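You operate a simulated robot arm through the tools that you are given. There is no shell and no other tool.

You are at the controls of a simulated robot arm. One attempt, no reset.

JOB
Wash the check towel for fifteen minutes in the white washer.
Fine: dial and gear lever are set before the motor goes on; wait till the dial runs down; the gear lever ends off. Where these are worked on the way, their far stop is far enough and under half their travel is too little: gear lever.

The check looks at the end state, three seconds after you hand in, the way a careful person would. Anything else that was tipped, shoved, dropped, spilled or broken makes it a failure. Flat cloth is picked up by pressing the open fingertips on it (5 to 10 N) and closing them slowly along it; thin cloth reads only 2 to 8 mm in the jaws.

ROBOT AND FRAMES
A 6-joint arm with a two-finger parallel gripper, fixed in place. Base frame: the origin is at the foot of the arm, x ahead of it, y to its left, z up. Readings come in mm, rad, newtons and seconds.
With the tool pointing down near the work surface it reaches from about 100 to 600 mm from the base axis. Its first joint turns from -1.152 to 1.152 rad. Payload 2.45 kg.
The tool frame sits at the grasp point between the pads (the TCP): z along the fingers, y along the line on which they close. The tips reach 24 mm beyond it. Largest opening 68 mm; finger width 17, thickness 10; the body of the gripper, 40 by 70 mm, starts 41 mm behind the TCP.
Orientation is that of the tool frame in the base frame, as a unit quaternion [w, x, y, z]. With the fingers straight down and closing along the base's y, the tool's x points along the base's -x, its y along +y and its z along -z.

CONTROLS
- The arm moves only by the tool step_arm. Its argument "targets" is text: rows parted by semicolons, each of 7 numbers parted by spaces: the shift along the base's x, y, z in mm, then the turn, a rotation vector about the base's x, y, z in degrees, then the opening in per cent of the stroke, from 0 (shut) to 100 (fully open). In form: dx dy dz rx ry rz claw; .... A call has 1 to 20 rows; each row shifts and turns the commanded pose from where the row before left it. A row lasts 0.2 s, in which the tool goes at most 50 mm and 0.15 rad; a call with a longer step from one row to the next is refused whole, and so is a gripper value outside its range. A pose out of reach is approached as far as the arm can. The call stops where the force on the tool passes 90 N (or 10 N more than at its start, if that is more) or the arm is blocked; 0.2 s more then pass. The fingers move at their own pace (about 108 mm/s each) and stop on an object; they squeeze with about 38 N. The grip force told is the motor's: it shows also when the fingers shut on nothing. Time passes only in rows, and 0.2 s behind the last, so rows that do not move let the fingers close. The reply holds the time, the measured pose of the TCP, the force on the tool along the base axes, the opening and the grip force, in the units named above and with some noise, with the torque about the TCP (base axes, N m) and any sound that the robot's microphone picked up.
- Cameras (640 x 400 px; columns grow to the right, rows downward): "scene" is fixed at [148.3, 433.2, 1428.6]; the picture's right is [-0.70, -0.71, 0.00], its down [-0.63, 0.63, -0.45] and it looks along [0.32, -0.32, -0.89] (base axes); focal length 331 px, centre (320, 200). "wrist" rides on the gripper at [84, 11, -75] in the tool frame; the picture's right is [-0.13, 0.99, 0.00], its down [-0.60, -0.08, -0.79] and it looks along [-0.79, -0.10, 0.61] (tool axes); focal length 251 px, centre (320, 200). There is no depth. A picture from a camera that has moved, and an enlarged one, comes with that camera's place and axes in the base frame and with its lens. The place of the scene camera against the robot may be out by one fixed shift of up to 12 mm in any direction.
- get_image(camera): a new picture of that camera. No time passes.
- close_up(camera, box): a new picture of the part [left, top, right, bottom] of that camera's present view, enlarged. No time passes.
- close_job(): hands the job in; it is judged then, once.

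Nothing tells you positions but the pictures and the camera data. Unless the task says otherwise, let go and move clear before handing in.

The tools are called after "Call:" as name(argument=value, ...) on one line, values as JSON. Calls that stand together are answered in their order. step_arm: Moves the arm, as the interface text tells. Its arguments: {"type":"object","properties":{"targets":{"type":"string"}},"required":["targets"]} The other tools are called the same way: get_image (camera) takes a picture; close_up (camera, box) takes an enlarged picture of a part of a camera's view; close_job () hands the job in.

At the start:

```text
time: 0.0
tool_pos: [341.9, 214.4, 908.1]
orientation: [0.0, 0.0, 1.0, 0.0]
ft_force: [-0.6, -0.6, 1.0]
torque: [0.01, -0.01, 0.01]
grip_width: 68.1
grasp_force: 0.1
```

scene: 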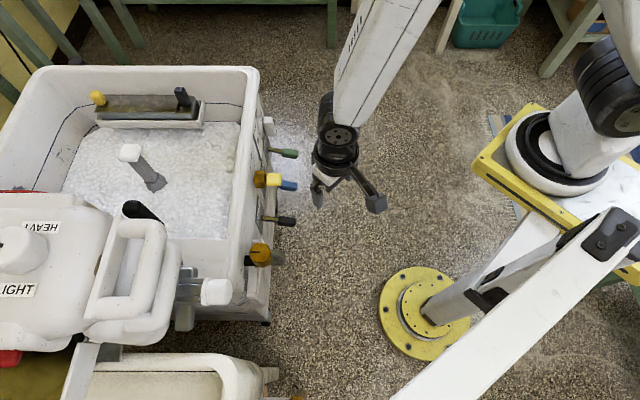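
wrist: 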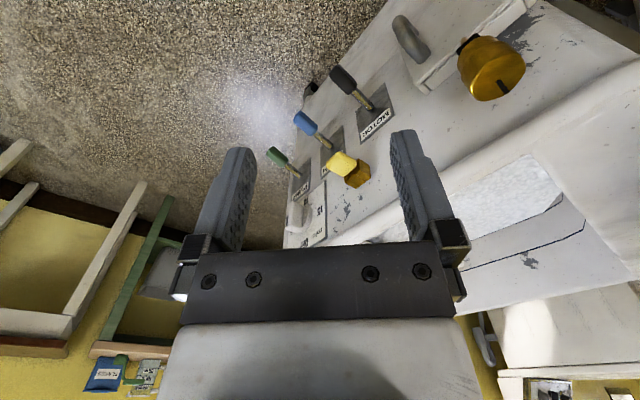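

I see a white wringer-type washer with foamy water in the tub, several levers and knobs on its side facing the arm, and a wringer on top. I'll look closer at the scene before moving.

Call:
close_up(camera="scene", box=[200, 100, 360, 200])

Call:
close_up(camera="scene", box=[0, 50, 320, 250])

Call:
close_up(camera="scene", box=[0, 200, 320, 400])

Call:
close_up(camera="wrist", box=[240, 0, 560, 200])

Call:
close_up(camera="wrist", box=[240, 120, 400, 260])

Call:
close_up(camera="scene", box=[320, 0, 640, 200])

```text
4.00 times, centred on (280, 150) of scene
camera zoom: at [148.3, 433.2, 1428.6], right [-0.7, -0.71, 0.0], down [-0.63, 0.63, -0.45], along [0.32, -0.32, -0.89], focal length 1325 px, centre (480, 400)
```

zoom: 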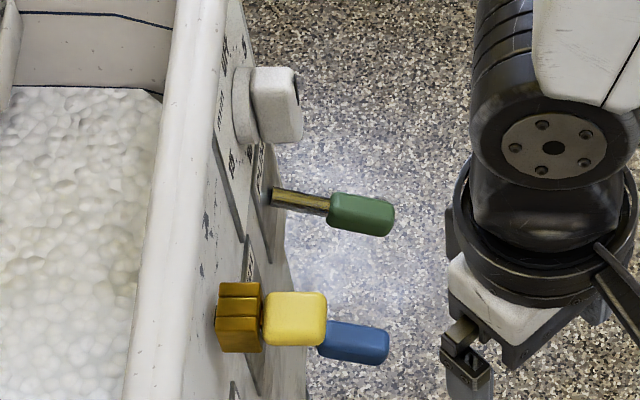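

```text
2.00 times, centred on (160, 150) of scene
camera zoom: at [148.3, 433.2, 1428.6], right [-0.7, -0.71, 0.0], down [-0.63, 0.63, -0.45], along [0.32, -0.32, -0.89], focal length 662 px, centre (640, 300)
```

zoom: 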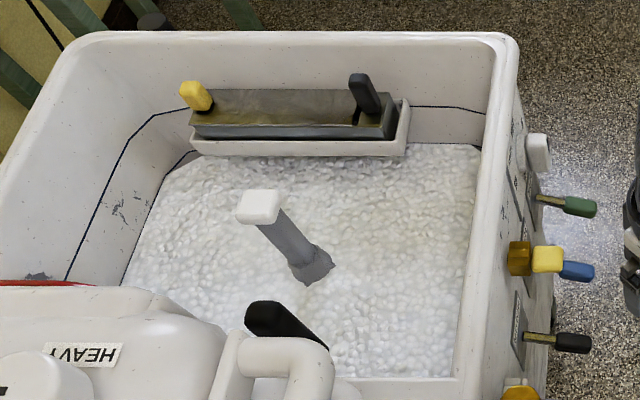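

```text
2.00 times, centred on (160, 300) of scene
camera zoom: at [148.3, 433.2, 1428.6], right [-0.7, -0.71, 0.0], down [-0.63, 0.63, -0.45], along [0.32, -0.32, -0.89], focal length 662 px, centre (640, 0)
```

zoom: 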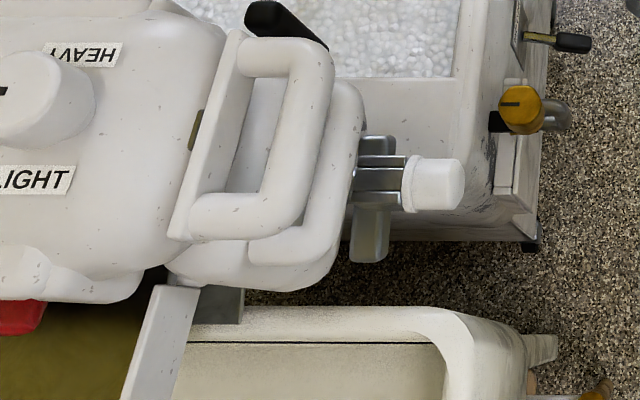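

```text
2.00 times, centred on (400, 100) of wrist
camera zoom: at [256.6, 225.0, 983.4], right [0.13, 0.99, 0.0], down [0.6, -0.08, 0.79], along [0.79, -0.1, -0.61], focal length 503 px, centre (160, 400)
```

zoom: 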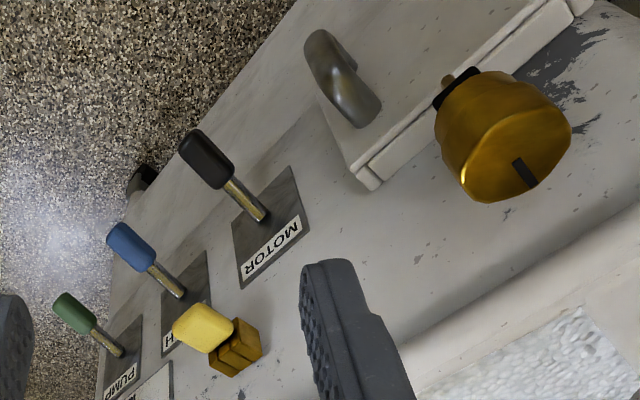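

```text
2.86 times, centred on (320, 190) of wrist
camera zoom: at [256.6, 225.0, 983.4], right [0.13, 0.99, 0.0], down [0.6, -0.08, 0.79], along [0.79, -0.1, -0.61], focal length 718 px, centre (320, 229)
```

zoom: 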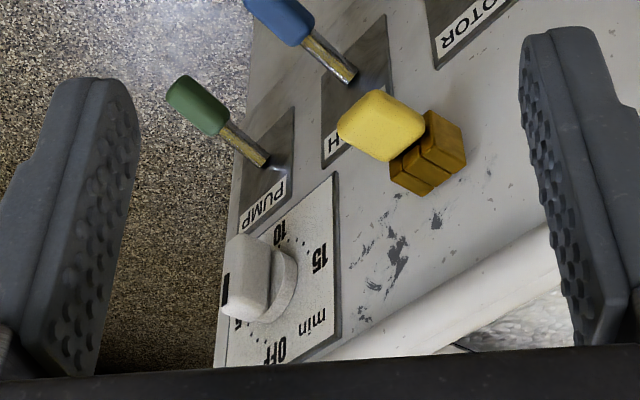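

```text
2.00 times, centred on (480, 100) of scene
camera zoom: at [148.3, 433.2, 1428.6], right [-0.7, -0.71, 0.0], down [-0.63, 0.63, -0.45], along [0.32, -0.32, -0.89], focal length 662 px, centre (0, 400)
```

zoom: 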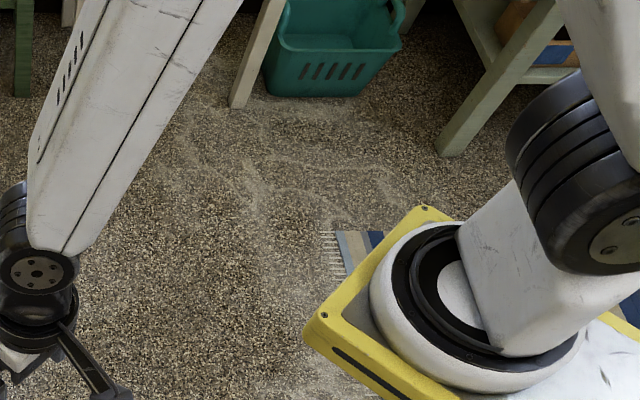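

I see the washer's panel with PUMP, a "…H" and MOTOR levers, a timer dial and a yellow-knobbed block; the levers sit around x 475–615, y 90–240, z 560–600. The check towel is not in view yet, so I'll turn the wrist camera to look around.

Call:
step_arm(targets="0 0 0 0 0 -8 100;0 0 0 0 0 -8 100;0 0 0 0 0 -8 100;0 0 0 0 0 -8 100;0 0 0 0 0 -8 100;0 0 0 0 0 -8 100;0 0 0 0 0 -8 100;0 0 0 0 0 -8 100")

Call:
get_image(camera="wrist")

Call:
get_image(camera="scene")

```text
time: 1.8
tool_pos: [341.4, 215.3, 908.1]
orientation: [0.001, 0.531, 0.847, 0.0]
ft_force: [-0.1, 0.3, -0.1]
torque: [0.0, 0.0, 0.01]
grip_width: 68.0
grasp_force: 0.1
```

```text
taken
camera wrist: at [314.0, 294.7, 983.4], right [0.95, 0.32, 0.0], down [0.19, -0.58, 0.79], along [0.25, -0.75, -0.61], focal length 251 px, centre (320, 200)
```

wrist: 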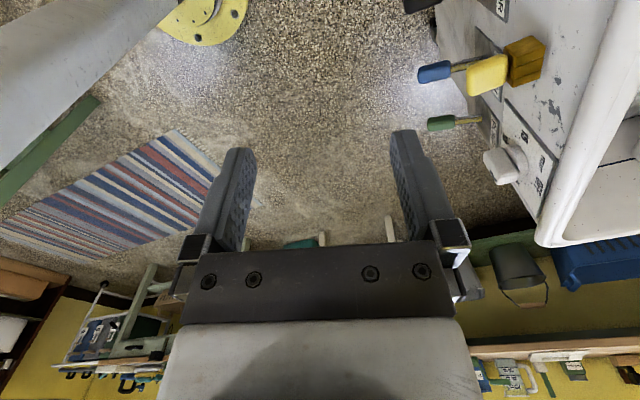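

```text
taken
```

scene: 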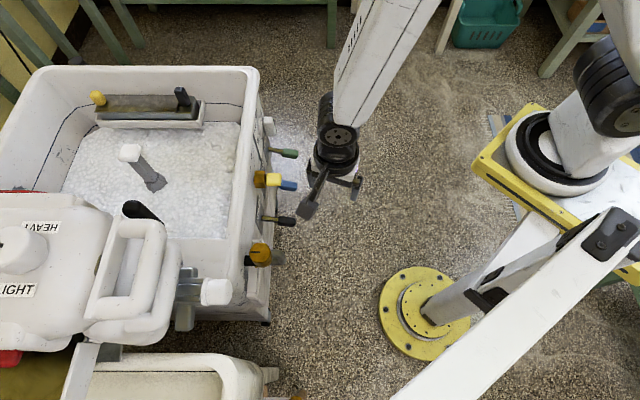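

I see only a striped floor rug, baskets and shelves on that side, no check towel. I'll turn the camera the other way to look over the washer, the wringer and the second tub.

Call:
step_arm(targets="0 0 0 0 0 8 100;0 0 0 0 0 8 100;0 0 0 0 0 8 100;0 0 0 0 0 8 100;0 0 0 0 0 8 100;0 0 0 0 0 8 100;0 0 0 0 0 8 100;0 0 0 0 0 8 100;0 0 0 0 0 8 100;0 0 0 0 0 8 100;0 0 0 0 0 8 100;0 0 0 0 0 8 100;0 0 0 0 0 8 100;0 0 0 0 0 8 100")

Call:
get_image(camera="wrist")

Call:
get_image(camera="scene")

```text
time: 4.8
tool_pos: [341.9, 215.1, 908.6]
orientation: [0.0, -0.407, 0.913, -0.001]
ft_force: [-0.7, 0.2, -0.4]
torque: [0.01, -0.01, -0.02]
grip_width: 68.2
grasp_force: 0.2
```

```text
taken
camera wrist: at [276.5, 158.7, 983.5], right [-0.65, 0.76, 0.0], down [0.46, 0.4, 0.79], along [0.6, 0.52, -0.61], focal length 251 px, centre (320, 200)
```

wrist: 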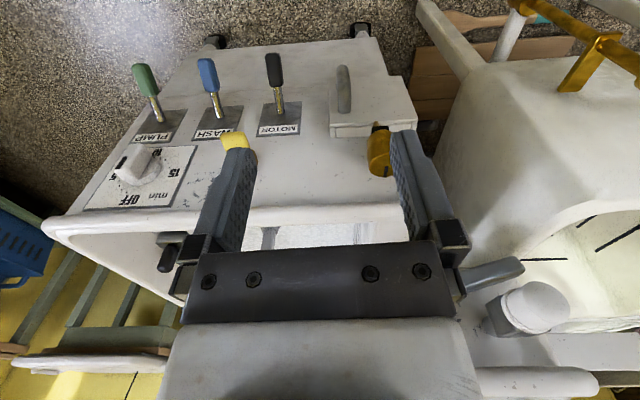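

```text
taken
```

scene: 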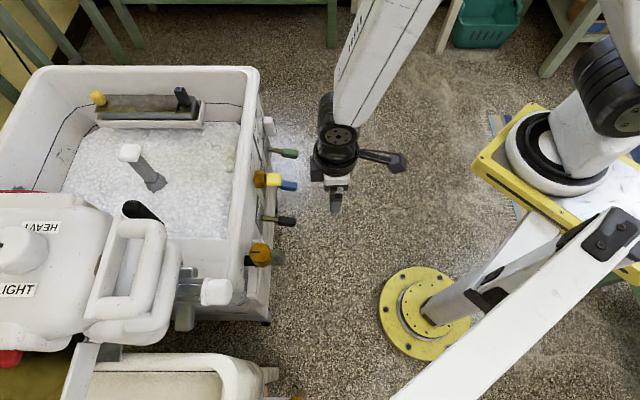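

I see the panel head-on now: PUMP (green), WASH (blue), MOTOR (black), the timer dial, and two yellow/gold items. I'll enlarge them and keep turning to look further left.

Call:
close_up(camera="wrist", box=[60, 40, 300, 220])

Call:
close_up(camera="wrist", box=[300, 40, 460, 200])

Call:
close_up(camera="wrist", box=[420, 0, 640, 200])

Call:
step_arm(targets="0 0 0 0 0 8 100;0 0 0 0 0 8 100;0 0 0 0 0 8 100;0 0 0 0 0 8 100;0 0 0 0 0 8 100")

Call:
get_image(camera="wrist")

```text
2.22 times, centred on (180, 130) of wrist
camera zoom: at [276.5, 158.7, 983.5], right [-0.65, 0.76, 0.0], down [0.46, 0.4, 0.79], along [0.6, 0.52, -0.61], focal length 559 px, centre (631, 356)
```

zoom: 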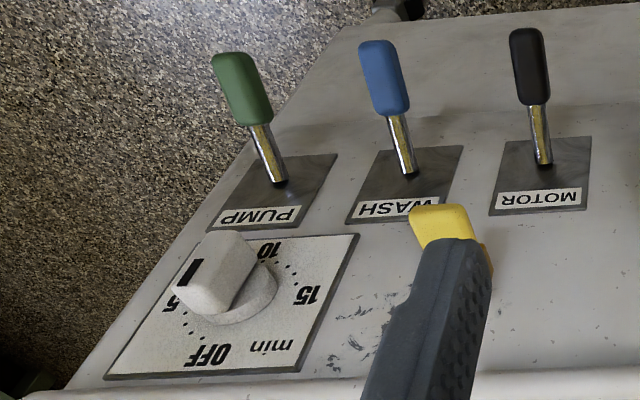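

```text
2.50 times, centred on (380, 120) of wrist
camera zoom: at [276.5, 158.7, 983.5], right [-0.65, 0.76, 0.0], down [0.46, 0.4, 0.79], along [0.6, 0.52, -0.61], focal length 629 px, centre (170, 400)
```

zoom: 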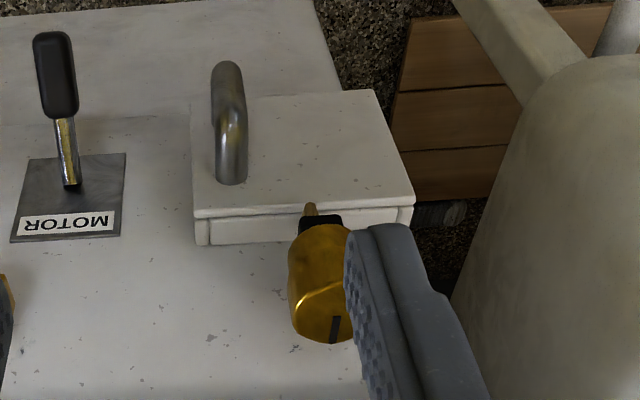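

```text
2.00 times, centred on (530, 100) of wrist
camera zoom: at [276.5, 158.7, 983.5], right [-0.65, 0.76, 0.0], down [0.46, 0.4, 0.79], along [0.6, 0.52, -0.61], focal length 503 px, centre (-100, 400)
```

zoom: 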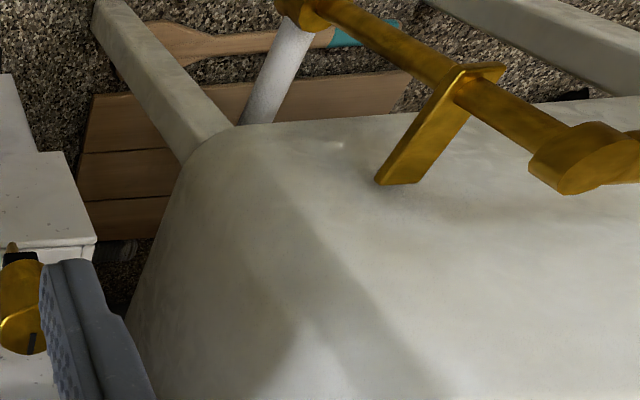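

```text
time: 6.0
tool_pos: [342.0, 216.1, 909.9]
orientation: [0.0, -0.696, 0.718, 0.0]
ft_force: [-0.5, 0.3, -0.8]
torque: [0.01, 0.04, 0.04]
grip_width: 67.7
grasp_force: 0.0
```

```text
taken
camera wrist: at [327.1, 130.6, 983.5], right [-0.99, 0.16, 0.0], down [0.1, 0.6, 0.79], along [0.13, 0.78, -0.61], focal length 251 px, centre (320, 200)
```

wrist: 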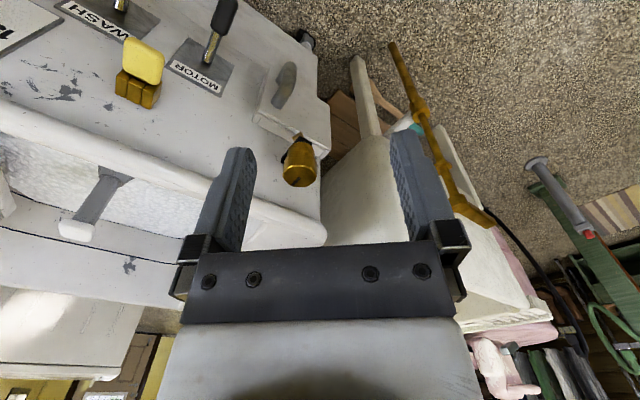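

I see a second cream-coloured tub, pink cloth beyond it and folded things at the right, so the towel may be on that side. I'll enlarge that part and turn further.

Call:
close_up(camera="wrist", box=[440, 140, 640, 400])

Call:
close_up(camera="wrist", box=[0, 100, 240, 400])

Call:
step_arm(targets="0 0 0 0 0 8 100;0 0 0 0 0 8 100;0 0 0 0 0 8 100;0 0 0 0 0 8 100;0 0 0 0 0 8 100")

Call:
get_image(camera="wrist")

```text
1.54 times, centred on (540, 270) of wrist
camera zoom: at [327.1, 130.6, 983.5], right [-0.99, 0.16, 0.0], down [0.1, 0.6, 0.79], along [0.13, 0.78, -0.61], focal length 387 px, centre (-18, 92)
```

zoom: 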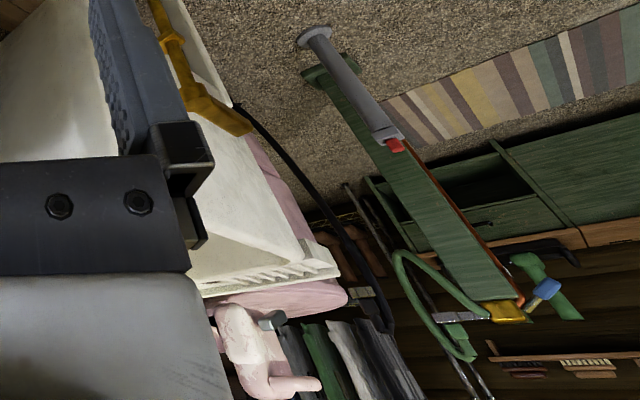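

```text
1.33 times, centred on (120, 250) of wrist
camera zoom: at [327.1, 130.6, 983.5], right [-0.99, 0.16, 0.0], down [0.1, 0.6, 0.79], along [0.13, 0.78, -0.61], focal length 335 px, centre (587, 133)
```

zoom: 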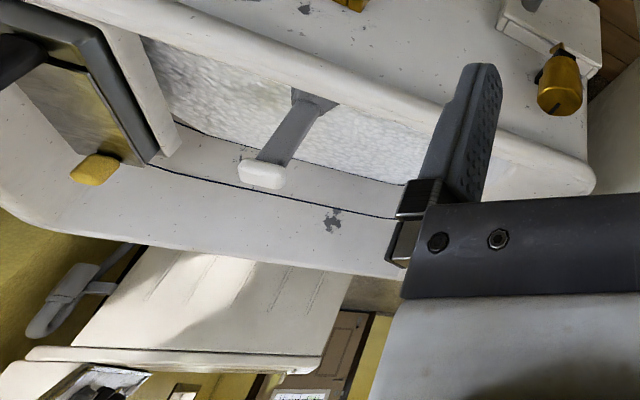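

```text
time: 7.2
tool_pos: [342.8, 215.4, 908.3]
orientation: [0.0, 0.899, -0.437, 0.0]
ft_force: [0.2, 0.3, 0.0]
torque: [-0.01, -0.06, -0.01]
grip_width: 67.8
grasp_force: 0.1
```

```text
taken
camera wrist: at [384.3, 141.4, 983.4], right [-0.86, -0.51, 0.0], down [-0.31, 0.52, 0.79], along [-0.41, 0.68, -0.61], focal length 251 px, centre (320, 200)
```

wrist: 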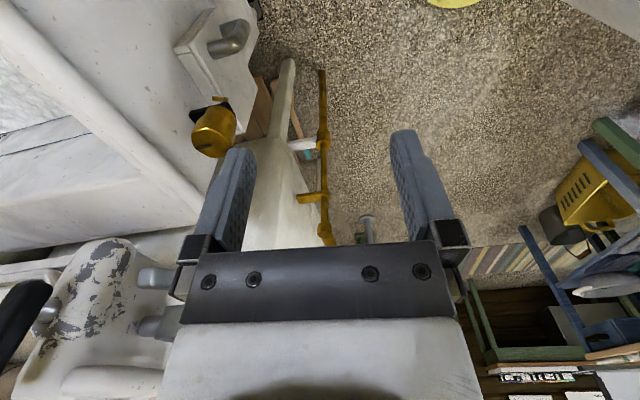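

No check towel on that side so far. I'll keep turning to cover what lies behind the arm.

Call:
step_arm(targets="0 0 0 0 0 8 100;0 0 0 0 0 8 100;0 0 0 0 0 8 100;0 0 0 0 0 8 100;0 0 0 0 0 8 100;0 0 0 0 0 8 100;0 0 0 0 0 8 100")

Call:
get_image(camera="wrist")

Call:
get_image(camera="scene")

```text
time: 8.8
tool_pos: [342.2, 214.4, 909.6]
orientation: [0.0, 0.999, 0.037, 0.0]
ft_force: [0.0, 0.4, -0.6]
torque: [-0.01, 0.0, -0.01]
grip_width: 67.7
grasp_force: 0.0
```

```text
taken
camera wrist: at [425.3, 209.2, 983.5], right [-0.06, -1.0, 0.0], down [-0.61, 0.03, 0.79], along [-0.79, 0.04, -0.61], focal length 251 px, centre (320, 200)
```

wrist: 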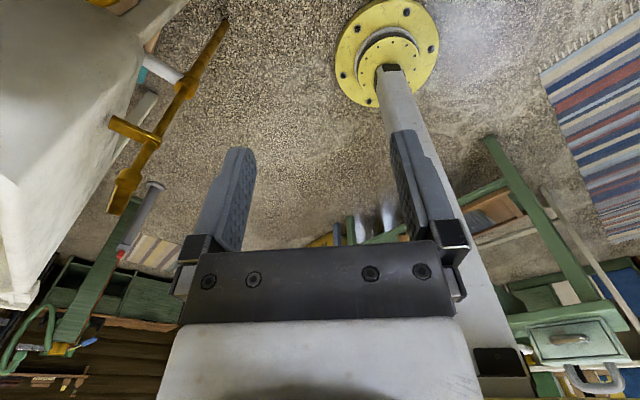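

```text
taken
```

scene: 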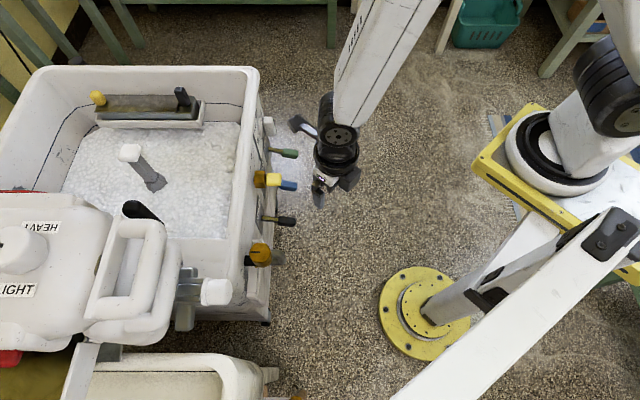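

Still no check towel. It may lie inside one of the two tubs, so I'll turn back and raise the arm to look into them from above.

Call:
step_arm(targets="0 0 15 0 0 -8 100;0 0 15 0 0 -8 100;0 0 15 0 0 -8 100;0 0 15 0 0 -8 100;0 0 15 0 0 -8 100;0 0 15 0 0 -8 100;0 0 15 0 0 -8 100;0 0 15 0 0 -8 100;0 0 15 0 0 -8 100;0 0 15 0 0 -8 100;0 0 15 0 0 -8 100;0 0 15 0 0 -8 100;0 0 15 0 0 -8 100;0 0 15 0 0 -8 100;0 0 15 0 0 -8 100;0 0 15 0 0 -8 100;0 0 15 0 0 -8 100")

Call:
get_image(camera="wrist")

Call:
get_image(camera="scene")

```text
time: 12.4
tool_pos: [341.7, 215.1, 1164.8]
orientation: [0.0, -0.405, 0.914, 0.0]
ft_force: [-0.7, -0.8, 0.1]
torque: [-0.02, 0.0, -0.01]
grip_width: 68.2
grasp_force: 0.1
```

```text
taken
camera wrist: at [276.3, 159.3, 1238.8], right [-0.65, 0.76, 0.0], down [0.46, 0.4, 0.79], along [0.6, 0.51, -0.61], focal length 251 px, centre (320, 200)
```

wrist: 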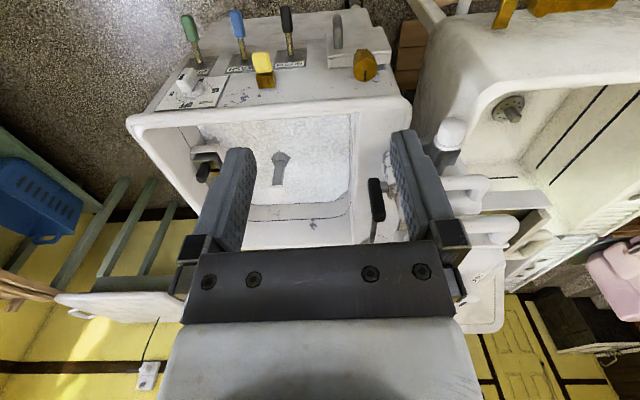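

```text
taken
```

scene: 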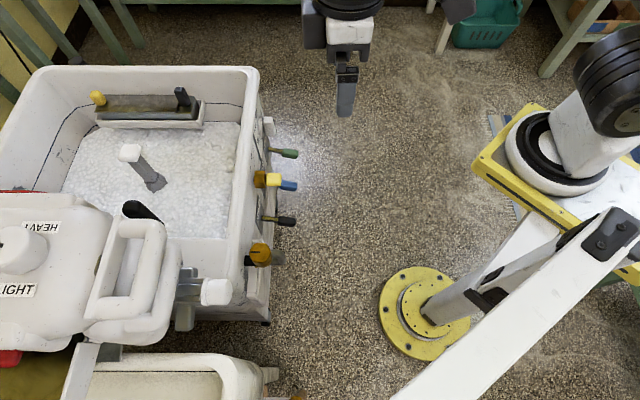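

I can now see into both tubs: suds in the washer, and an apparently empty cream rinse tub beside it. I'll enlarge each to look for the towel.

Call:
close_up(camera="wrist", box=[180, 90, 420, 260])

Call:
close_up(camera="wrist", box=[420, 60, 640, 300])

Call:
close_up(camera="wrist", box=[0, 100, 220, 400])

Call:
close_up(camera="wrist", box=[150, 0, 410, 130])

Call:
close_up(camera="scene", box=[50, 70, 260, 250])

```text
2.35 times, centred on (300, 175) of wrist
camera zoom: at [276.3, 159.3, 1238.8], right [-0.65, 0.76, 0.0], down [0.46, 0.4, 0.79], along [0.6, 0.51, -0.61], focal length 592 px, centre (367, 259)
```

zoom: 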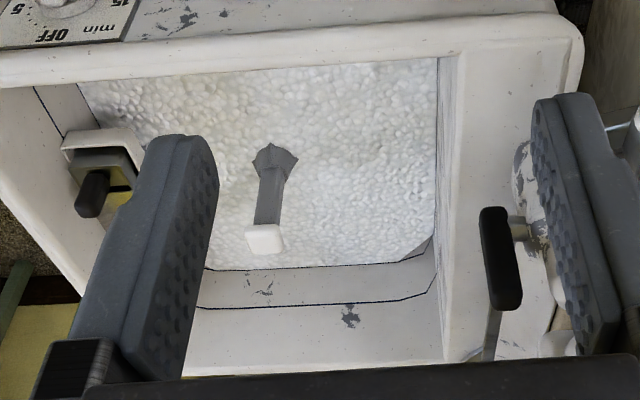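

```text
1.67 times, centred on (530, 180) of wrist
camera zoom: at [276.3, 159.3, 1238.8], right [-0.65, 0.76, 0.0], down [0.46, 0.4, 0.79], along [0.6, 0.51, -0.61], focal length 419 px, centre (-30, 233)
```

zoom: 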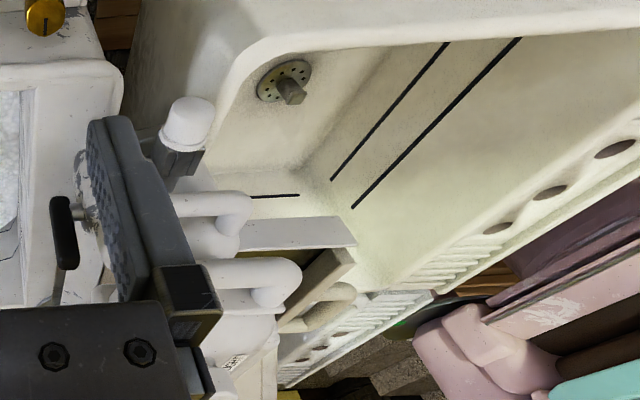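

```text
1.33 times, centred on (110, 250) of wrist
camera zoom: at [276.3, 159.3, 1238.8], right [-0.65, 0.76, 0.0], down [0.46, 0.4, 0.79], along [0.6, 0.51, -0.61], focal length 335 px, centre (600, 133)
```

zoom: 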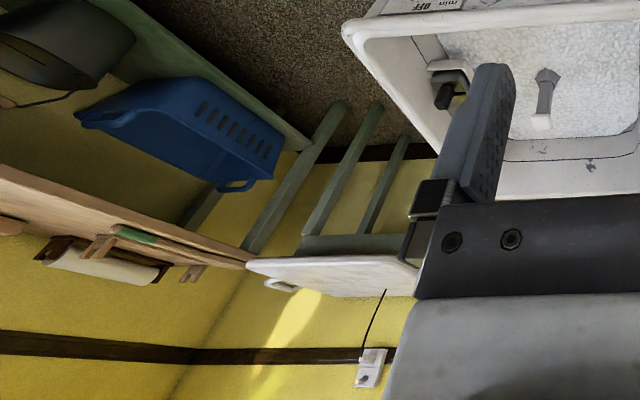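

```text
2.46 times, centred on (280, 65) of wrist
camera zoom: at [276.3, 159.3, 1238.8], right [-0.65, 0.76, 0.0], down [0.46, 0.4, 0.79], along [0.6, 0.51, -0.61], focal length 619 px, centre (418, 532)
```

zoom: 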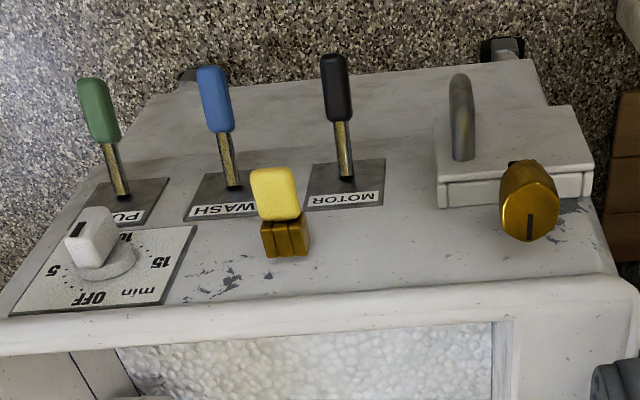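

```text
2.22 times, centred on (155, 160) of scene
camera zoom: at [148.3, 433.2, 1428.6], right [-0.7, -0.71, 0.0], down [-0.63, 0.63, -0.45], along [0.32, -0.32, -0.89], focal length 736 px, centre (687, 289)
```

zoom: 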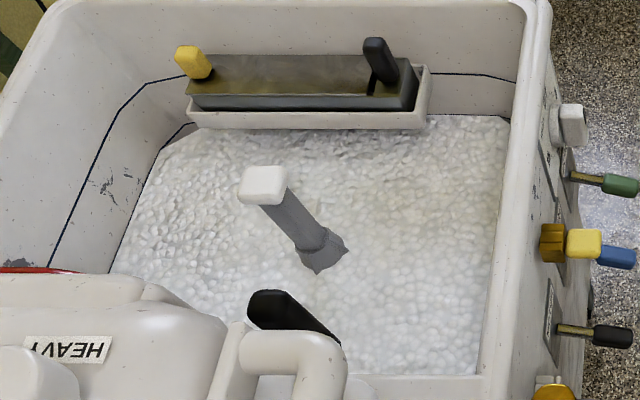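

The yellow-knobbed block is fixed on the panel and there's no towel visible in the suds or the rinse tub's visible half. I'll zoom into the remaining odd spots: the olive area by the wringer and the box hung in the tub.

Call:
close_up(camera="scene", box=[0, 320, 120, 400])

Call:
close_up(camera="scene", box=[80, 80, 220, 140])

Call:
close_up(camera="scene", box=[0, 0, 120, 80])

Call:
close_up(camera="scene", box=[200, 240, 320, 400])

Call:
close_up(camera="scene", box=[400, 0, 640, 120])

```text
5.00 times, centred on (60, 360) of scene
camera zoom: at [148.3, 433.2, 1428.6], right [-0.7, -0.71, 0.0], down [-0.63, 0.63, -0.45], along [0.32, -0.32, -0.89], focal length 1656 px, centre (1620, -600)
```

zoom: 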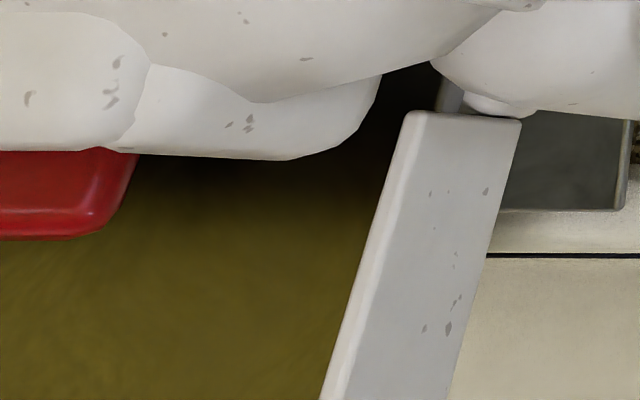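

```text
4.57 times, centred on (150, 110) of scene
camera zoom: at [148.3, 433.2, 1428.6], right [-0.7, -0.71, 0.0], down [-0.63, 0.63, -0.45], along [0.32, -0.32, -0.89], focal length 1514 px, centre (1097, 611)
```

zoom: 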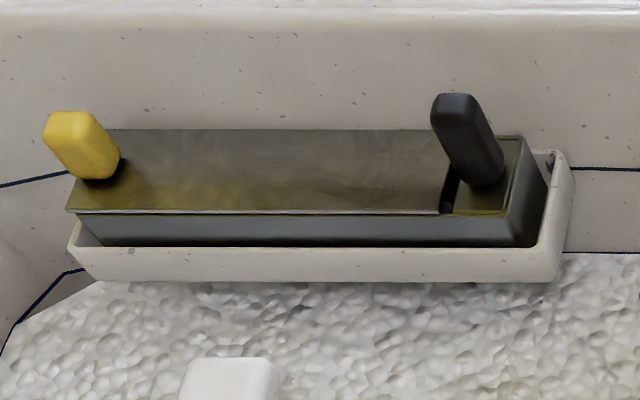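

```text
5.00 times, centred on (60, 40) of scene
camera zoom: at [148.3, 433.2, 1428.6], right [-0.7, -0.71, 0.0], down [-0.63, 0.63, -0.45], along [0.32, -0.32, -0.89], focal length 1656 px, centre (1620, 1000)
```

zoom: 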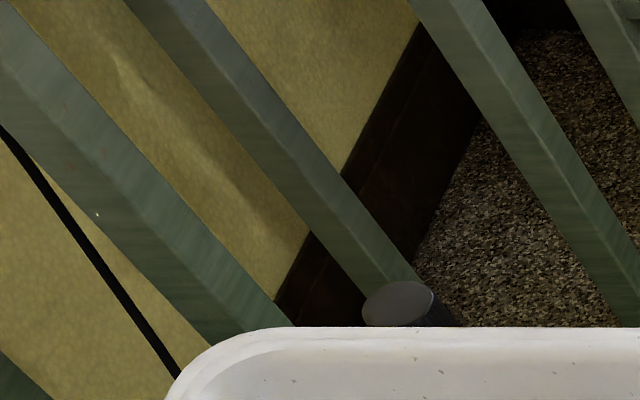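

```text
2.50 times, centred on (260, 320) of scene
camera zoom: at [148.3, 433.2, 1428.6], right [-0.7, -0.71, 0.0], down [-0.63, 0.63, -0.45], along [0.32, -0.32, -0.89], focal length 828 px, centre (470, -100)
```

zoom: 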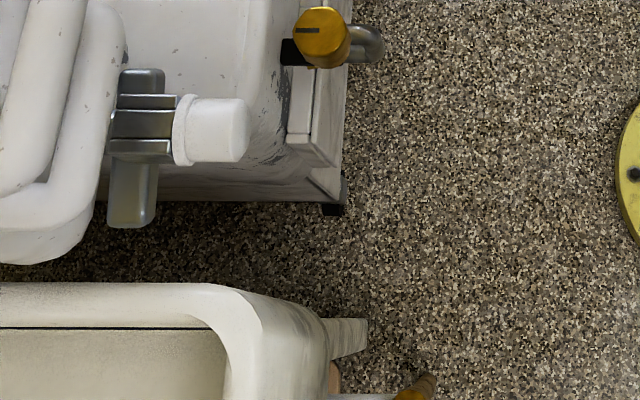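

```text
2.67 times, centred on (520, 60) of scene
camera zoom: at [148.3, 433.2, 1428.6], right [-0.7, -0.71, 0.0], down [-0.63, 0.63, -0.45], along [0.32, -0.32, -0.89], focal length 883 px, centre (-213, 573)
```

zoom: 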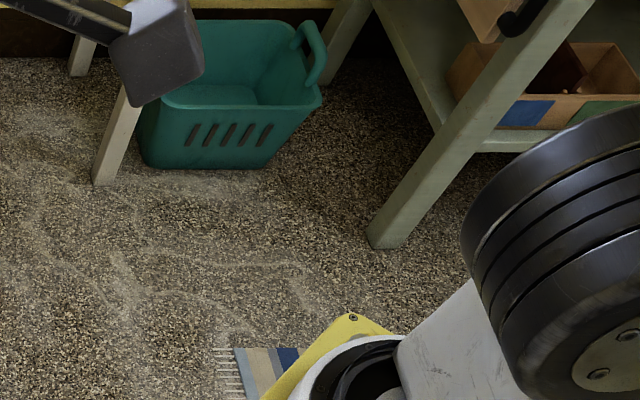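

Nothing so far looks like a check towel. I'll move the camera out over the washer tub, staying high, to look straight down inside and under the wringer.

Call:
step_arm(targets="30 22 0 0 0 0 100;30 22 0 0 0 0 100;30 22 0 0 0 0 100;30 22 0 0 0 0 100;30 22 0 0 0 0 100;0 0 0 0 0 0 100")

Call:
get_image(camera="wrist")

Call:
get_image(camera="scene")

```text
time: 13.8
tool_pos: [491.6, 325.8, 1163.7]
orientation: [0.001, -0.407, 0.914, 0.0]
ft_force: [0.1, -0.5, 0.2]
torque: [0.0, 0.0, -0.01]
grip_width: 68.1
grasp_force: 0.1
```

```text
taken
camera wrist: at [426.4, 269.0, 1237.9], right [-0.65, 0.76, 0.0], down [0.46, 0.4, 0.79], along [0.6, 0.52, -0.61], focal length 251 px, centre (320, 200)
```

wrist: 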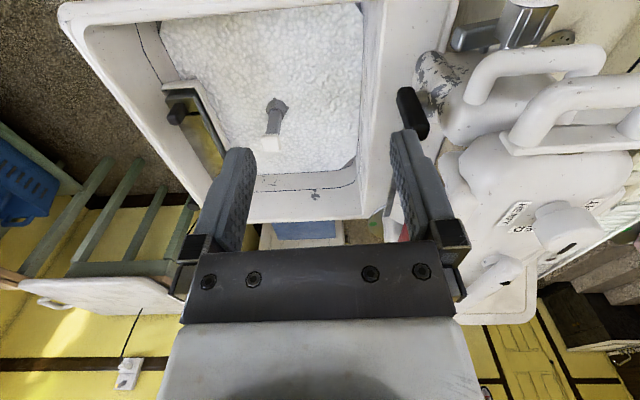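

```text
taken
```

scene: 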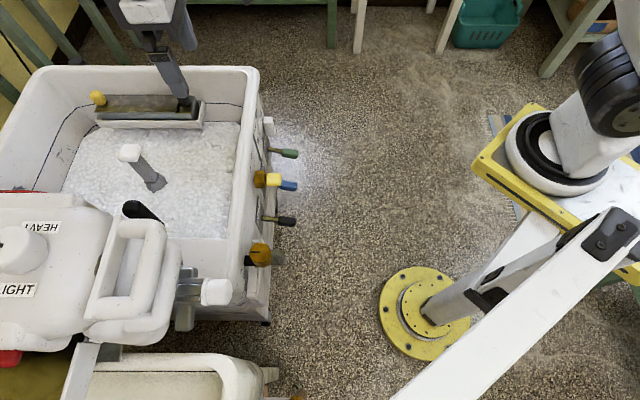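

The whole tub interior shows only suds around the agitator. I'll enlarge a few bits near the back of the washer and turn left to see beyond the wringer.

Call:
close_up(camera="wrist", box=[150, 0, 400, 250])

Call:
step_arm(targets="0 0 0 0 0 8 100;0 0 0 0 0 8 100;0 0 0 0 0 8 100;0 0 0 0 0 8 100;0 0 0 0 0 8 100")

Call:
get_image(camera="wrist")

```text
1.60 times, centred on (275, 125) of wrist
camera zoom: at [426.4, 269.0, 1237.9], right [-0.65, 0.76, 0.0], down [0.46, 0.4, 0.79], along [0.6, 0.52, -0.61], focal length 402 px, centre (392, 320)
```

zoom: 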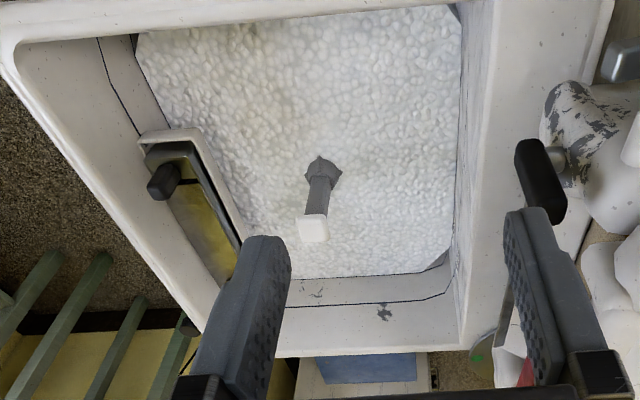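

```text
time: 15.0
tool_pos: [492.7, 325.8, 1163.4]
orientation: [-0.001, -0.695, 0.719, 0.0]
ft_force: [0.7, 1.1, 0.2]
torque: [-0.01, -0.03, -0.01]
grip_width: 68.1
grasp_force: 0.1
```

```text
taken
camera wrist: at [477.1, 240.5, 1238.3], right [-0.99, 0.16, 0.0], down [0.1, 0.6, 0.79], along [0.13, 0.78, -0.61], focal length 251 px, centre (320, 200)
```

wrist: 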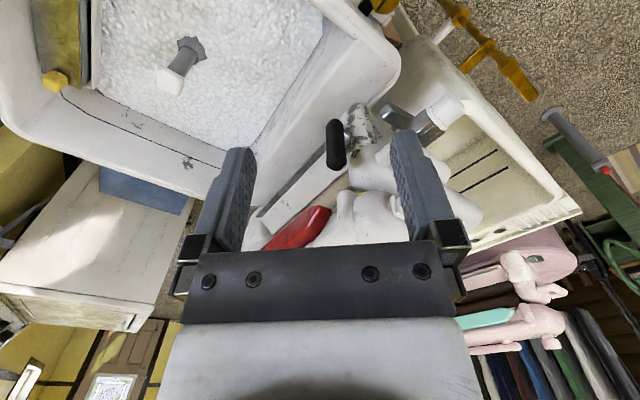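

I can see a pink machine further left, so the white one is the right washer. I'll swing the camera to the right side from this height to check the tables there for a check towel.

Call:
step_arm(targets="0 0 0 0 0 -8 100;0 0 0 0 0 -8 100;0 0 0 0 0 -8 100;0 0 0 0 0 -8 100;0 0 0 0 0 -8 100;-20 -20 0 0 0 -8 100;-20 -20 0 0 0 -8 100;-20 -20 0 0 0 -8 100;-20 -20 0 0 0 -8 100;-20 -20 0 0 0 -8 100;0 -20 0 0 0 -8 100;0 -20 0 0 0 -8 100;0 -20 0 0 0 -8 100")

Call:
get_image(camera="wrist")

Call:
step_arm(targets="0 -20 0 0 0 -8 100;0 -20 0 0 0 -8 100;0 -20 0 0 0 -8 100;0 -20 0 0 0 -8 100;0 -20 0 0 0 -8 100;0 -20 0 0 0 -8 100;0 -20 0 0 0 -8 100;0 -20 0 0 0 -8 100")

Call:
get_image(camera="wrist")

Call:
get_image(camera="scene")

```text
time: 17.8
tool_pos: [393.3, 164.4, 1163.0]
orientation: [0.0, 0.14, 0.99, 0.0]
ft_force: [0.0, 0.4, -0.5]
torque: [0.0, -0.03, 0.0]
grip_width: 67.9
grasp_force: 0.0
```

```text
taken
camera wrist: at [312.8, 197.7, 1237.8], right [0.4, 0.92, 0.0], down [0.56, -0.24, 0.79], along [0.73, -0.32, -0.61], focal length 251 px, centre (320, 200)
```

wrist: 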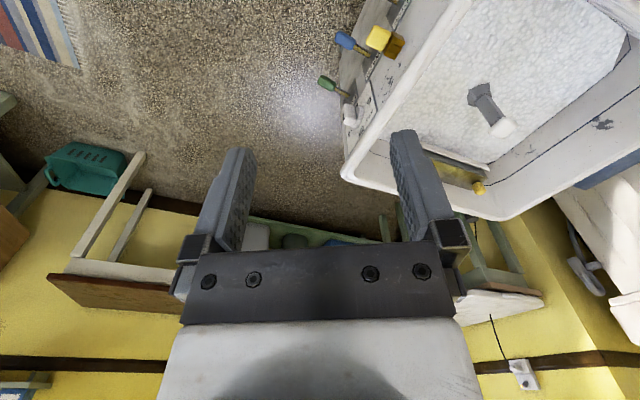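

```text
time: 19.6
tool_pos: [392.3, 5.2, 1164.3]
orientation: [0.0, 0.644, 0.765, -0.001]
ft_force: [0.2, 0.2, -0.5]
torque: [0.01, 0.02, -0.02]
grip_width: 67.9
grasp_force: 0.1
```

```text
taken
camera wrist: at [387.1, 88.5, 1238.6], right [1.0, 0.04, 0.0], down [0.03, -0.61, 0.79], along [0.03, -0.79, -0.61], focal length 251 px, centre (320, 200)
```

wrist: 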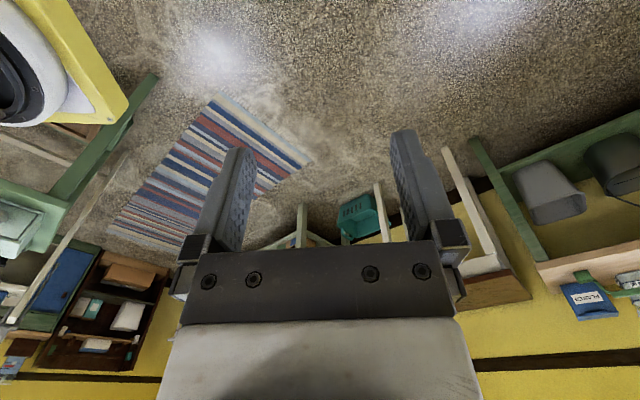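

```text
taken
```

scene: 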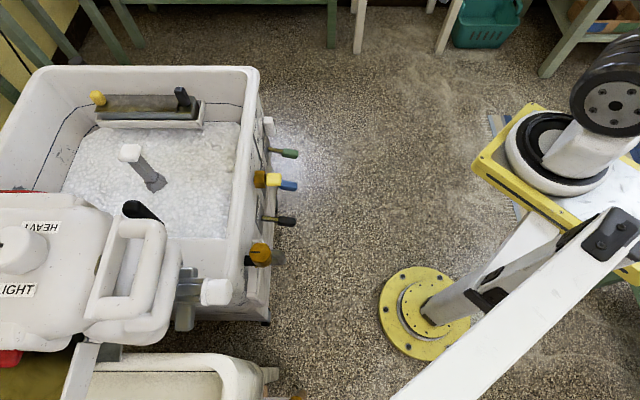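

Tables and shelves on the right are far out of reach and hold no check towel. I'll check the left side once more from a different spot, looking behind the wringer and into the rinse tub.

Call:
step_arm(targets="-9 16 0 0 0 8.5 100;-9 16 0 0 0 8.5 100;-9 16 0 0 0 8.5 100;-9 16 0 0 0 8.5 100;-9 16 0 0 0 8.5 100;-9 16 0 0 0 8.5 100;-9 16 0 0 0 8.5 100;-9 16 0 0 0 8.5 100;-9 16 0 0 0 8.5 100;-9 16 0 0 0 8.5 100;-9 16 0 0 0 8.5 100;-9 16 0 0 0 8.5 100;-9 16 0 0 0 8.5 100;-9 16 0 0 0 8.5 100;-9 16 0 0 0 8.5 100;-9 16 0 0 0 8.5 100;-9 16 0 0 0 8.5 100;-9 16 0 0 0 8.5 100;-9 16 0 0 0 8.5 100;-9 16 0 0 0 8.5 100")

Call:
get_image(camera="wrist")

Call:
get_image(camera="scene")

```text
time: 23.8
tool_pos: [259.8, 301.8, 1163.4]
orientation: [0.001, 0.707, -0.707, -0.001]
ft_force: [-0.6, 0.5, -0.2]
torque: [0.0, 0.01, 0.04]
grip_width: 67.9
grasp_force: 0.0
out of reach, approached as far as the arm can: row 17, 18, 19, 20
```

```text
taken
camera wrist: at [247.6, 216.9, 1238.4], right [-0.99, 0.13, 0.0], down [0.08, 0.6, 0.79], along [0.1, 0.79, -0.61], focal length 251 px, centre (320, 200)
```

wrist: 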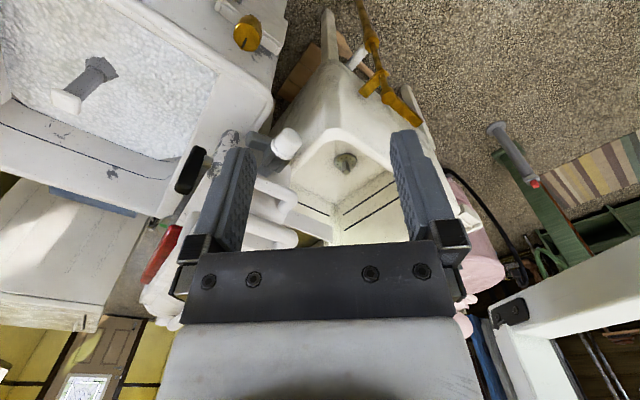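

```text
taken
```

scene: 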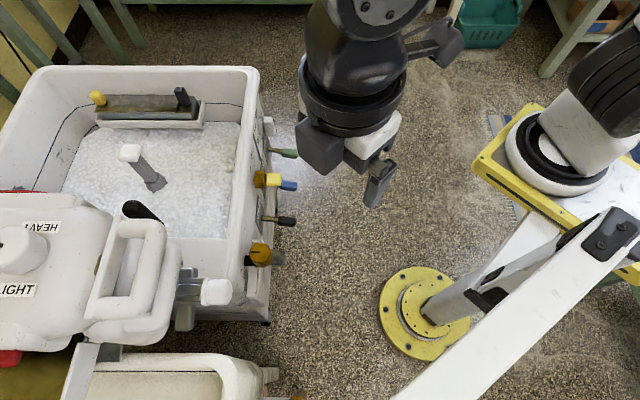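

The rinse tub is empty and no check towel lies anywhere in reach, so I take it to be in the washer under the suds already. The panel plane faces the base at about 46° yaw, lever pivots at z≈560 and dial at about (697,131,690); I'll move to a pose where the camera looks level at the panel.

Call:
step_arm(targets="10 -15 -30 0 0 -7.33 100;10 -15 -30 0 0 -7.33 100;10 -15 -30 0 0 -7.33 100;10 -15 -30 0 0 -7.33 100;10 -15 -30 0 0 -7.33 100;10 -15 -30 0 0 -7.33 100")

```text
time: 25.2
tool_pos: [319.0, 210.1, 982.9]
orientation: [0.0, -0.39, 0.921, 0.001]
ft_force: [-1.2, 0.6, 0.7]
torque: [-0.02, -0.01, -0.02]
grip_width: 68.0
grasp_force: 0.1
```

The commanded pose restarts from the real one, good. Now I'll shift along the panel, lower, and tilt the fingers 45° toward it so that the camera looks level at the levers.

Call:
step_arm(targets="10.8 -10.4 -34 5.4 -5.18 0 100;10.8 -10.4 -34 5.4 -5.18 0 100;10.8 -10.4 -34 5.4 -5.18 0 100;10.8 -10.4 -34 5.4 -5.18 0 100;10.8 -10.4 -34 5.4 -5.18 0 100;10.8 -10.4 -34 5.4 -5.18 0 100;10.8 -10.4 -34 0 0 0 100;10.8 -10.4 -34 0 0 0 100;10.8 -10.4 -34 0 0 0 100;10.8 -10.4 -34 0 0 0 100")

Call:
get_image(camera="wrist")

Call:
get_image(camera="scene")

```text
time: 27.4
tool_pos: [426.4, 108.2, 642.6]
orientation: [0.351, -0.361, 0.851, 0.15]
ft_force: [-0.3, -0.5, -0.2]
torque: [0.03, -0.01, -0.04]
grip_width: 67.5
grasp_force: 0.0
```

```text
taken
camera wrist: at [338.8, 33.3, 635.6], right [-0.65, 0.75, 0.09], down [-0.03, -0.15, 0.99], along [0.76, 0.64, 0.12], focal length 251 px, centre (320, 200)
```

wrist: 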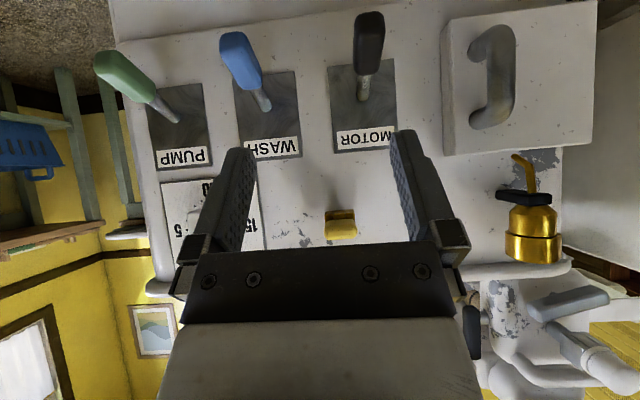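

```text
taken
```

scene: 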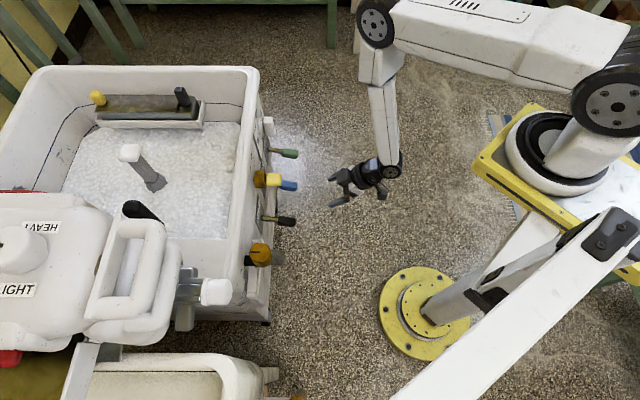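

I now see the three levers head-on, handles hanging down and outward with labels above them. I'll enlarge to see the plates, slots and any marks, and the dial.

Call:
close_up(camera="wrist", box=[220, 0, 420, 170])

Call:
close_up(camera="wrist", box=[80, 30, 300, 180])

Call:
close_up(camera="wrist", box=[140, 160, 280, 300])

Call:
close_up(camera="wrist", box=[300, 130, 600, 290])

```text
2.35 times, centred on (320, 85) of wrist
camera zoom: at [338.8, 33.3, 635.6], right [-0.65, 0.75, 0.09], down [-0.03, -0.15, 0.99], along [0.76, 0.64, 0.12], focal length 592 px, centre (320, 471)
```

zoom: 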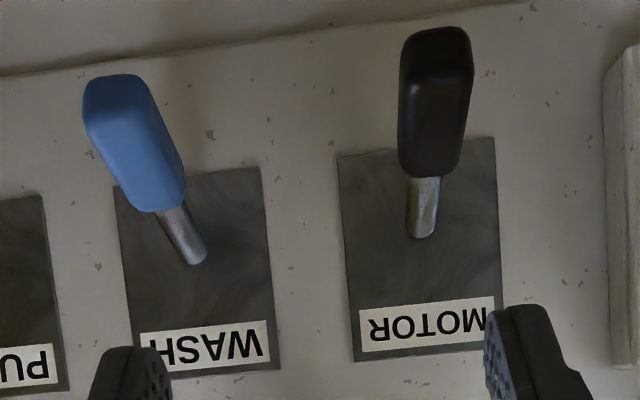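

```text
2.67 times, centred on (190, 105) of wrist
camera zoom: at [338.8, 33.3, 635.6], right [-0.65, 0.75, 0.09], down [-0.03, -0.15, 0.99], along [0.76, 0.64, 0.12], focal length 670 px, centre (667, 453)
```

zoom: 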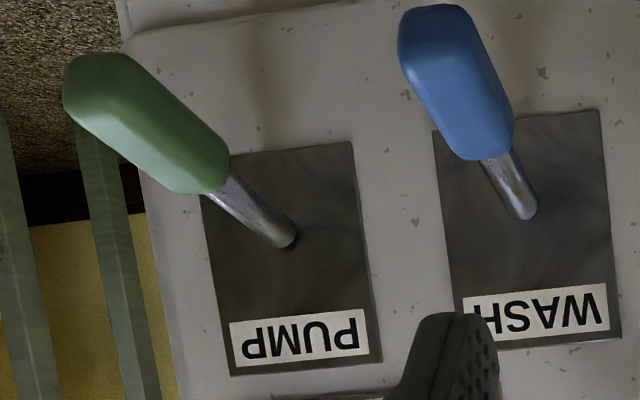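

```text
2.86 times, centred on (210, 230) of wrist
camera zoom: at [338.8, 33.3, 635.6], right [-0.65, 0.75, 0.09], down [-0.03, -0.15, 0.99], along [0.76, 0.64, 0.12], focal length 718 px, centre (634, 114)
```

zoom: 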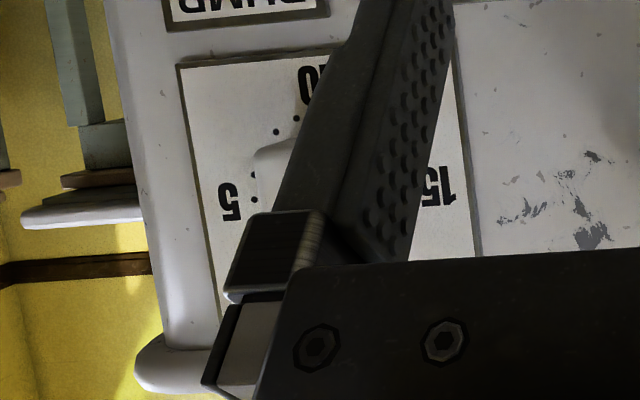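

```text
2.13 times, centred on (450, 210) of wrist
camera zoom: at [338.8, 33.3, 635.6], right [-0.65, 0.75, 0.09], down [-0.03, -0.15, 0.99], along [0.76, 0.64, 0.12], focal length 536 px, centre (43, 179)
```

zoom: 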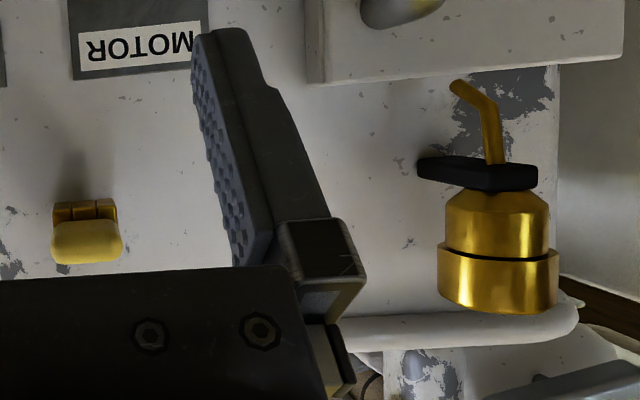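

The levers move in the plane of their plates (down now); no ON/OFF marks, so down should be off while all is quiet. Next I'll shift sideways to see the dial clearly between the fingers.

Call:
step_arm(targets="32 -31 20 0 0 0 100;32 -31 20 0 0 0 100;32 -31 20 0 0 0 100;32 -31 20 0 0 0 100")

Call:
get_image(camera="wrist")

Call:
close_up(camera="wrist", box=[200, 40, 440, 240])

```text
time: 28.4
tool_pos: [554.5, -17.3, 722.8]
orientation: [0.35, -0.362, 0.851, 0.15]
ft_force: [0.6, 0.2, 0.4]
torque: [0.0, 0.0, 0.02]
grip_width: 68.0
grasp_force: 0.0
```

```text
taken
camera wrist: at [467.8, -92.5, 716.6], right [-0.65, 0.75, 0.09], down [-0.03, -0.15, 0.99], along [0.76, 0.64, 0.12], focal length 251 px, centre (320, 200)
```

wrist: 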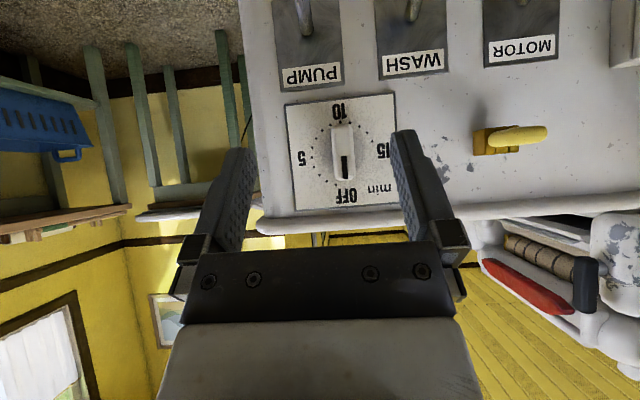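

```text
2.00 times, centred on (320, 140) of wrist
camera zoom: at [467.8, -92.5, 716.6], right [-0.65, 0.75, 0.09], down [-0.03, -0.15, 0.99], along [0.76, 0.64, 0.12], focal length 503 px, centre (320, 320)
```

zoom: 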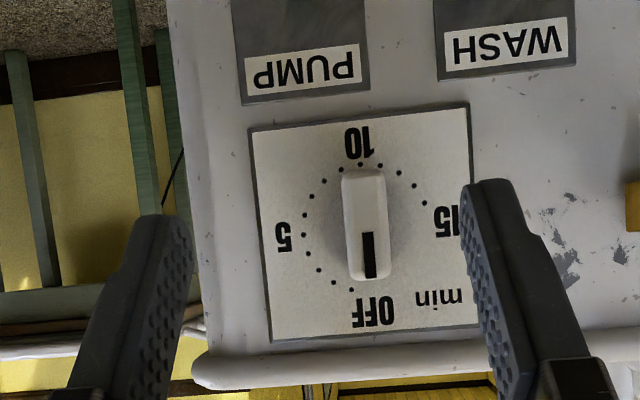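

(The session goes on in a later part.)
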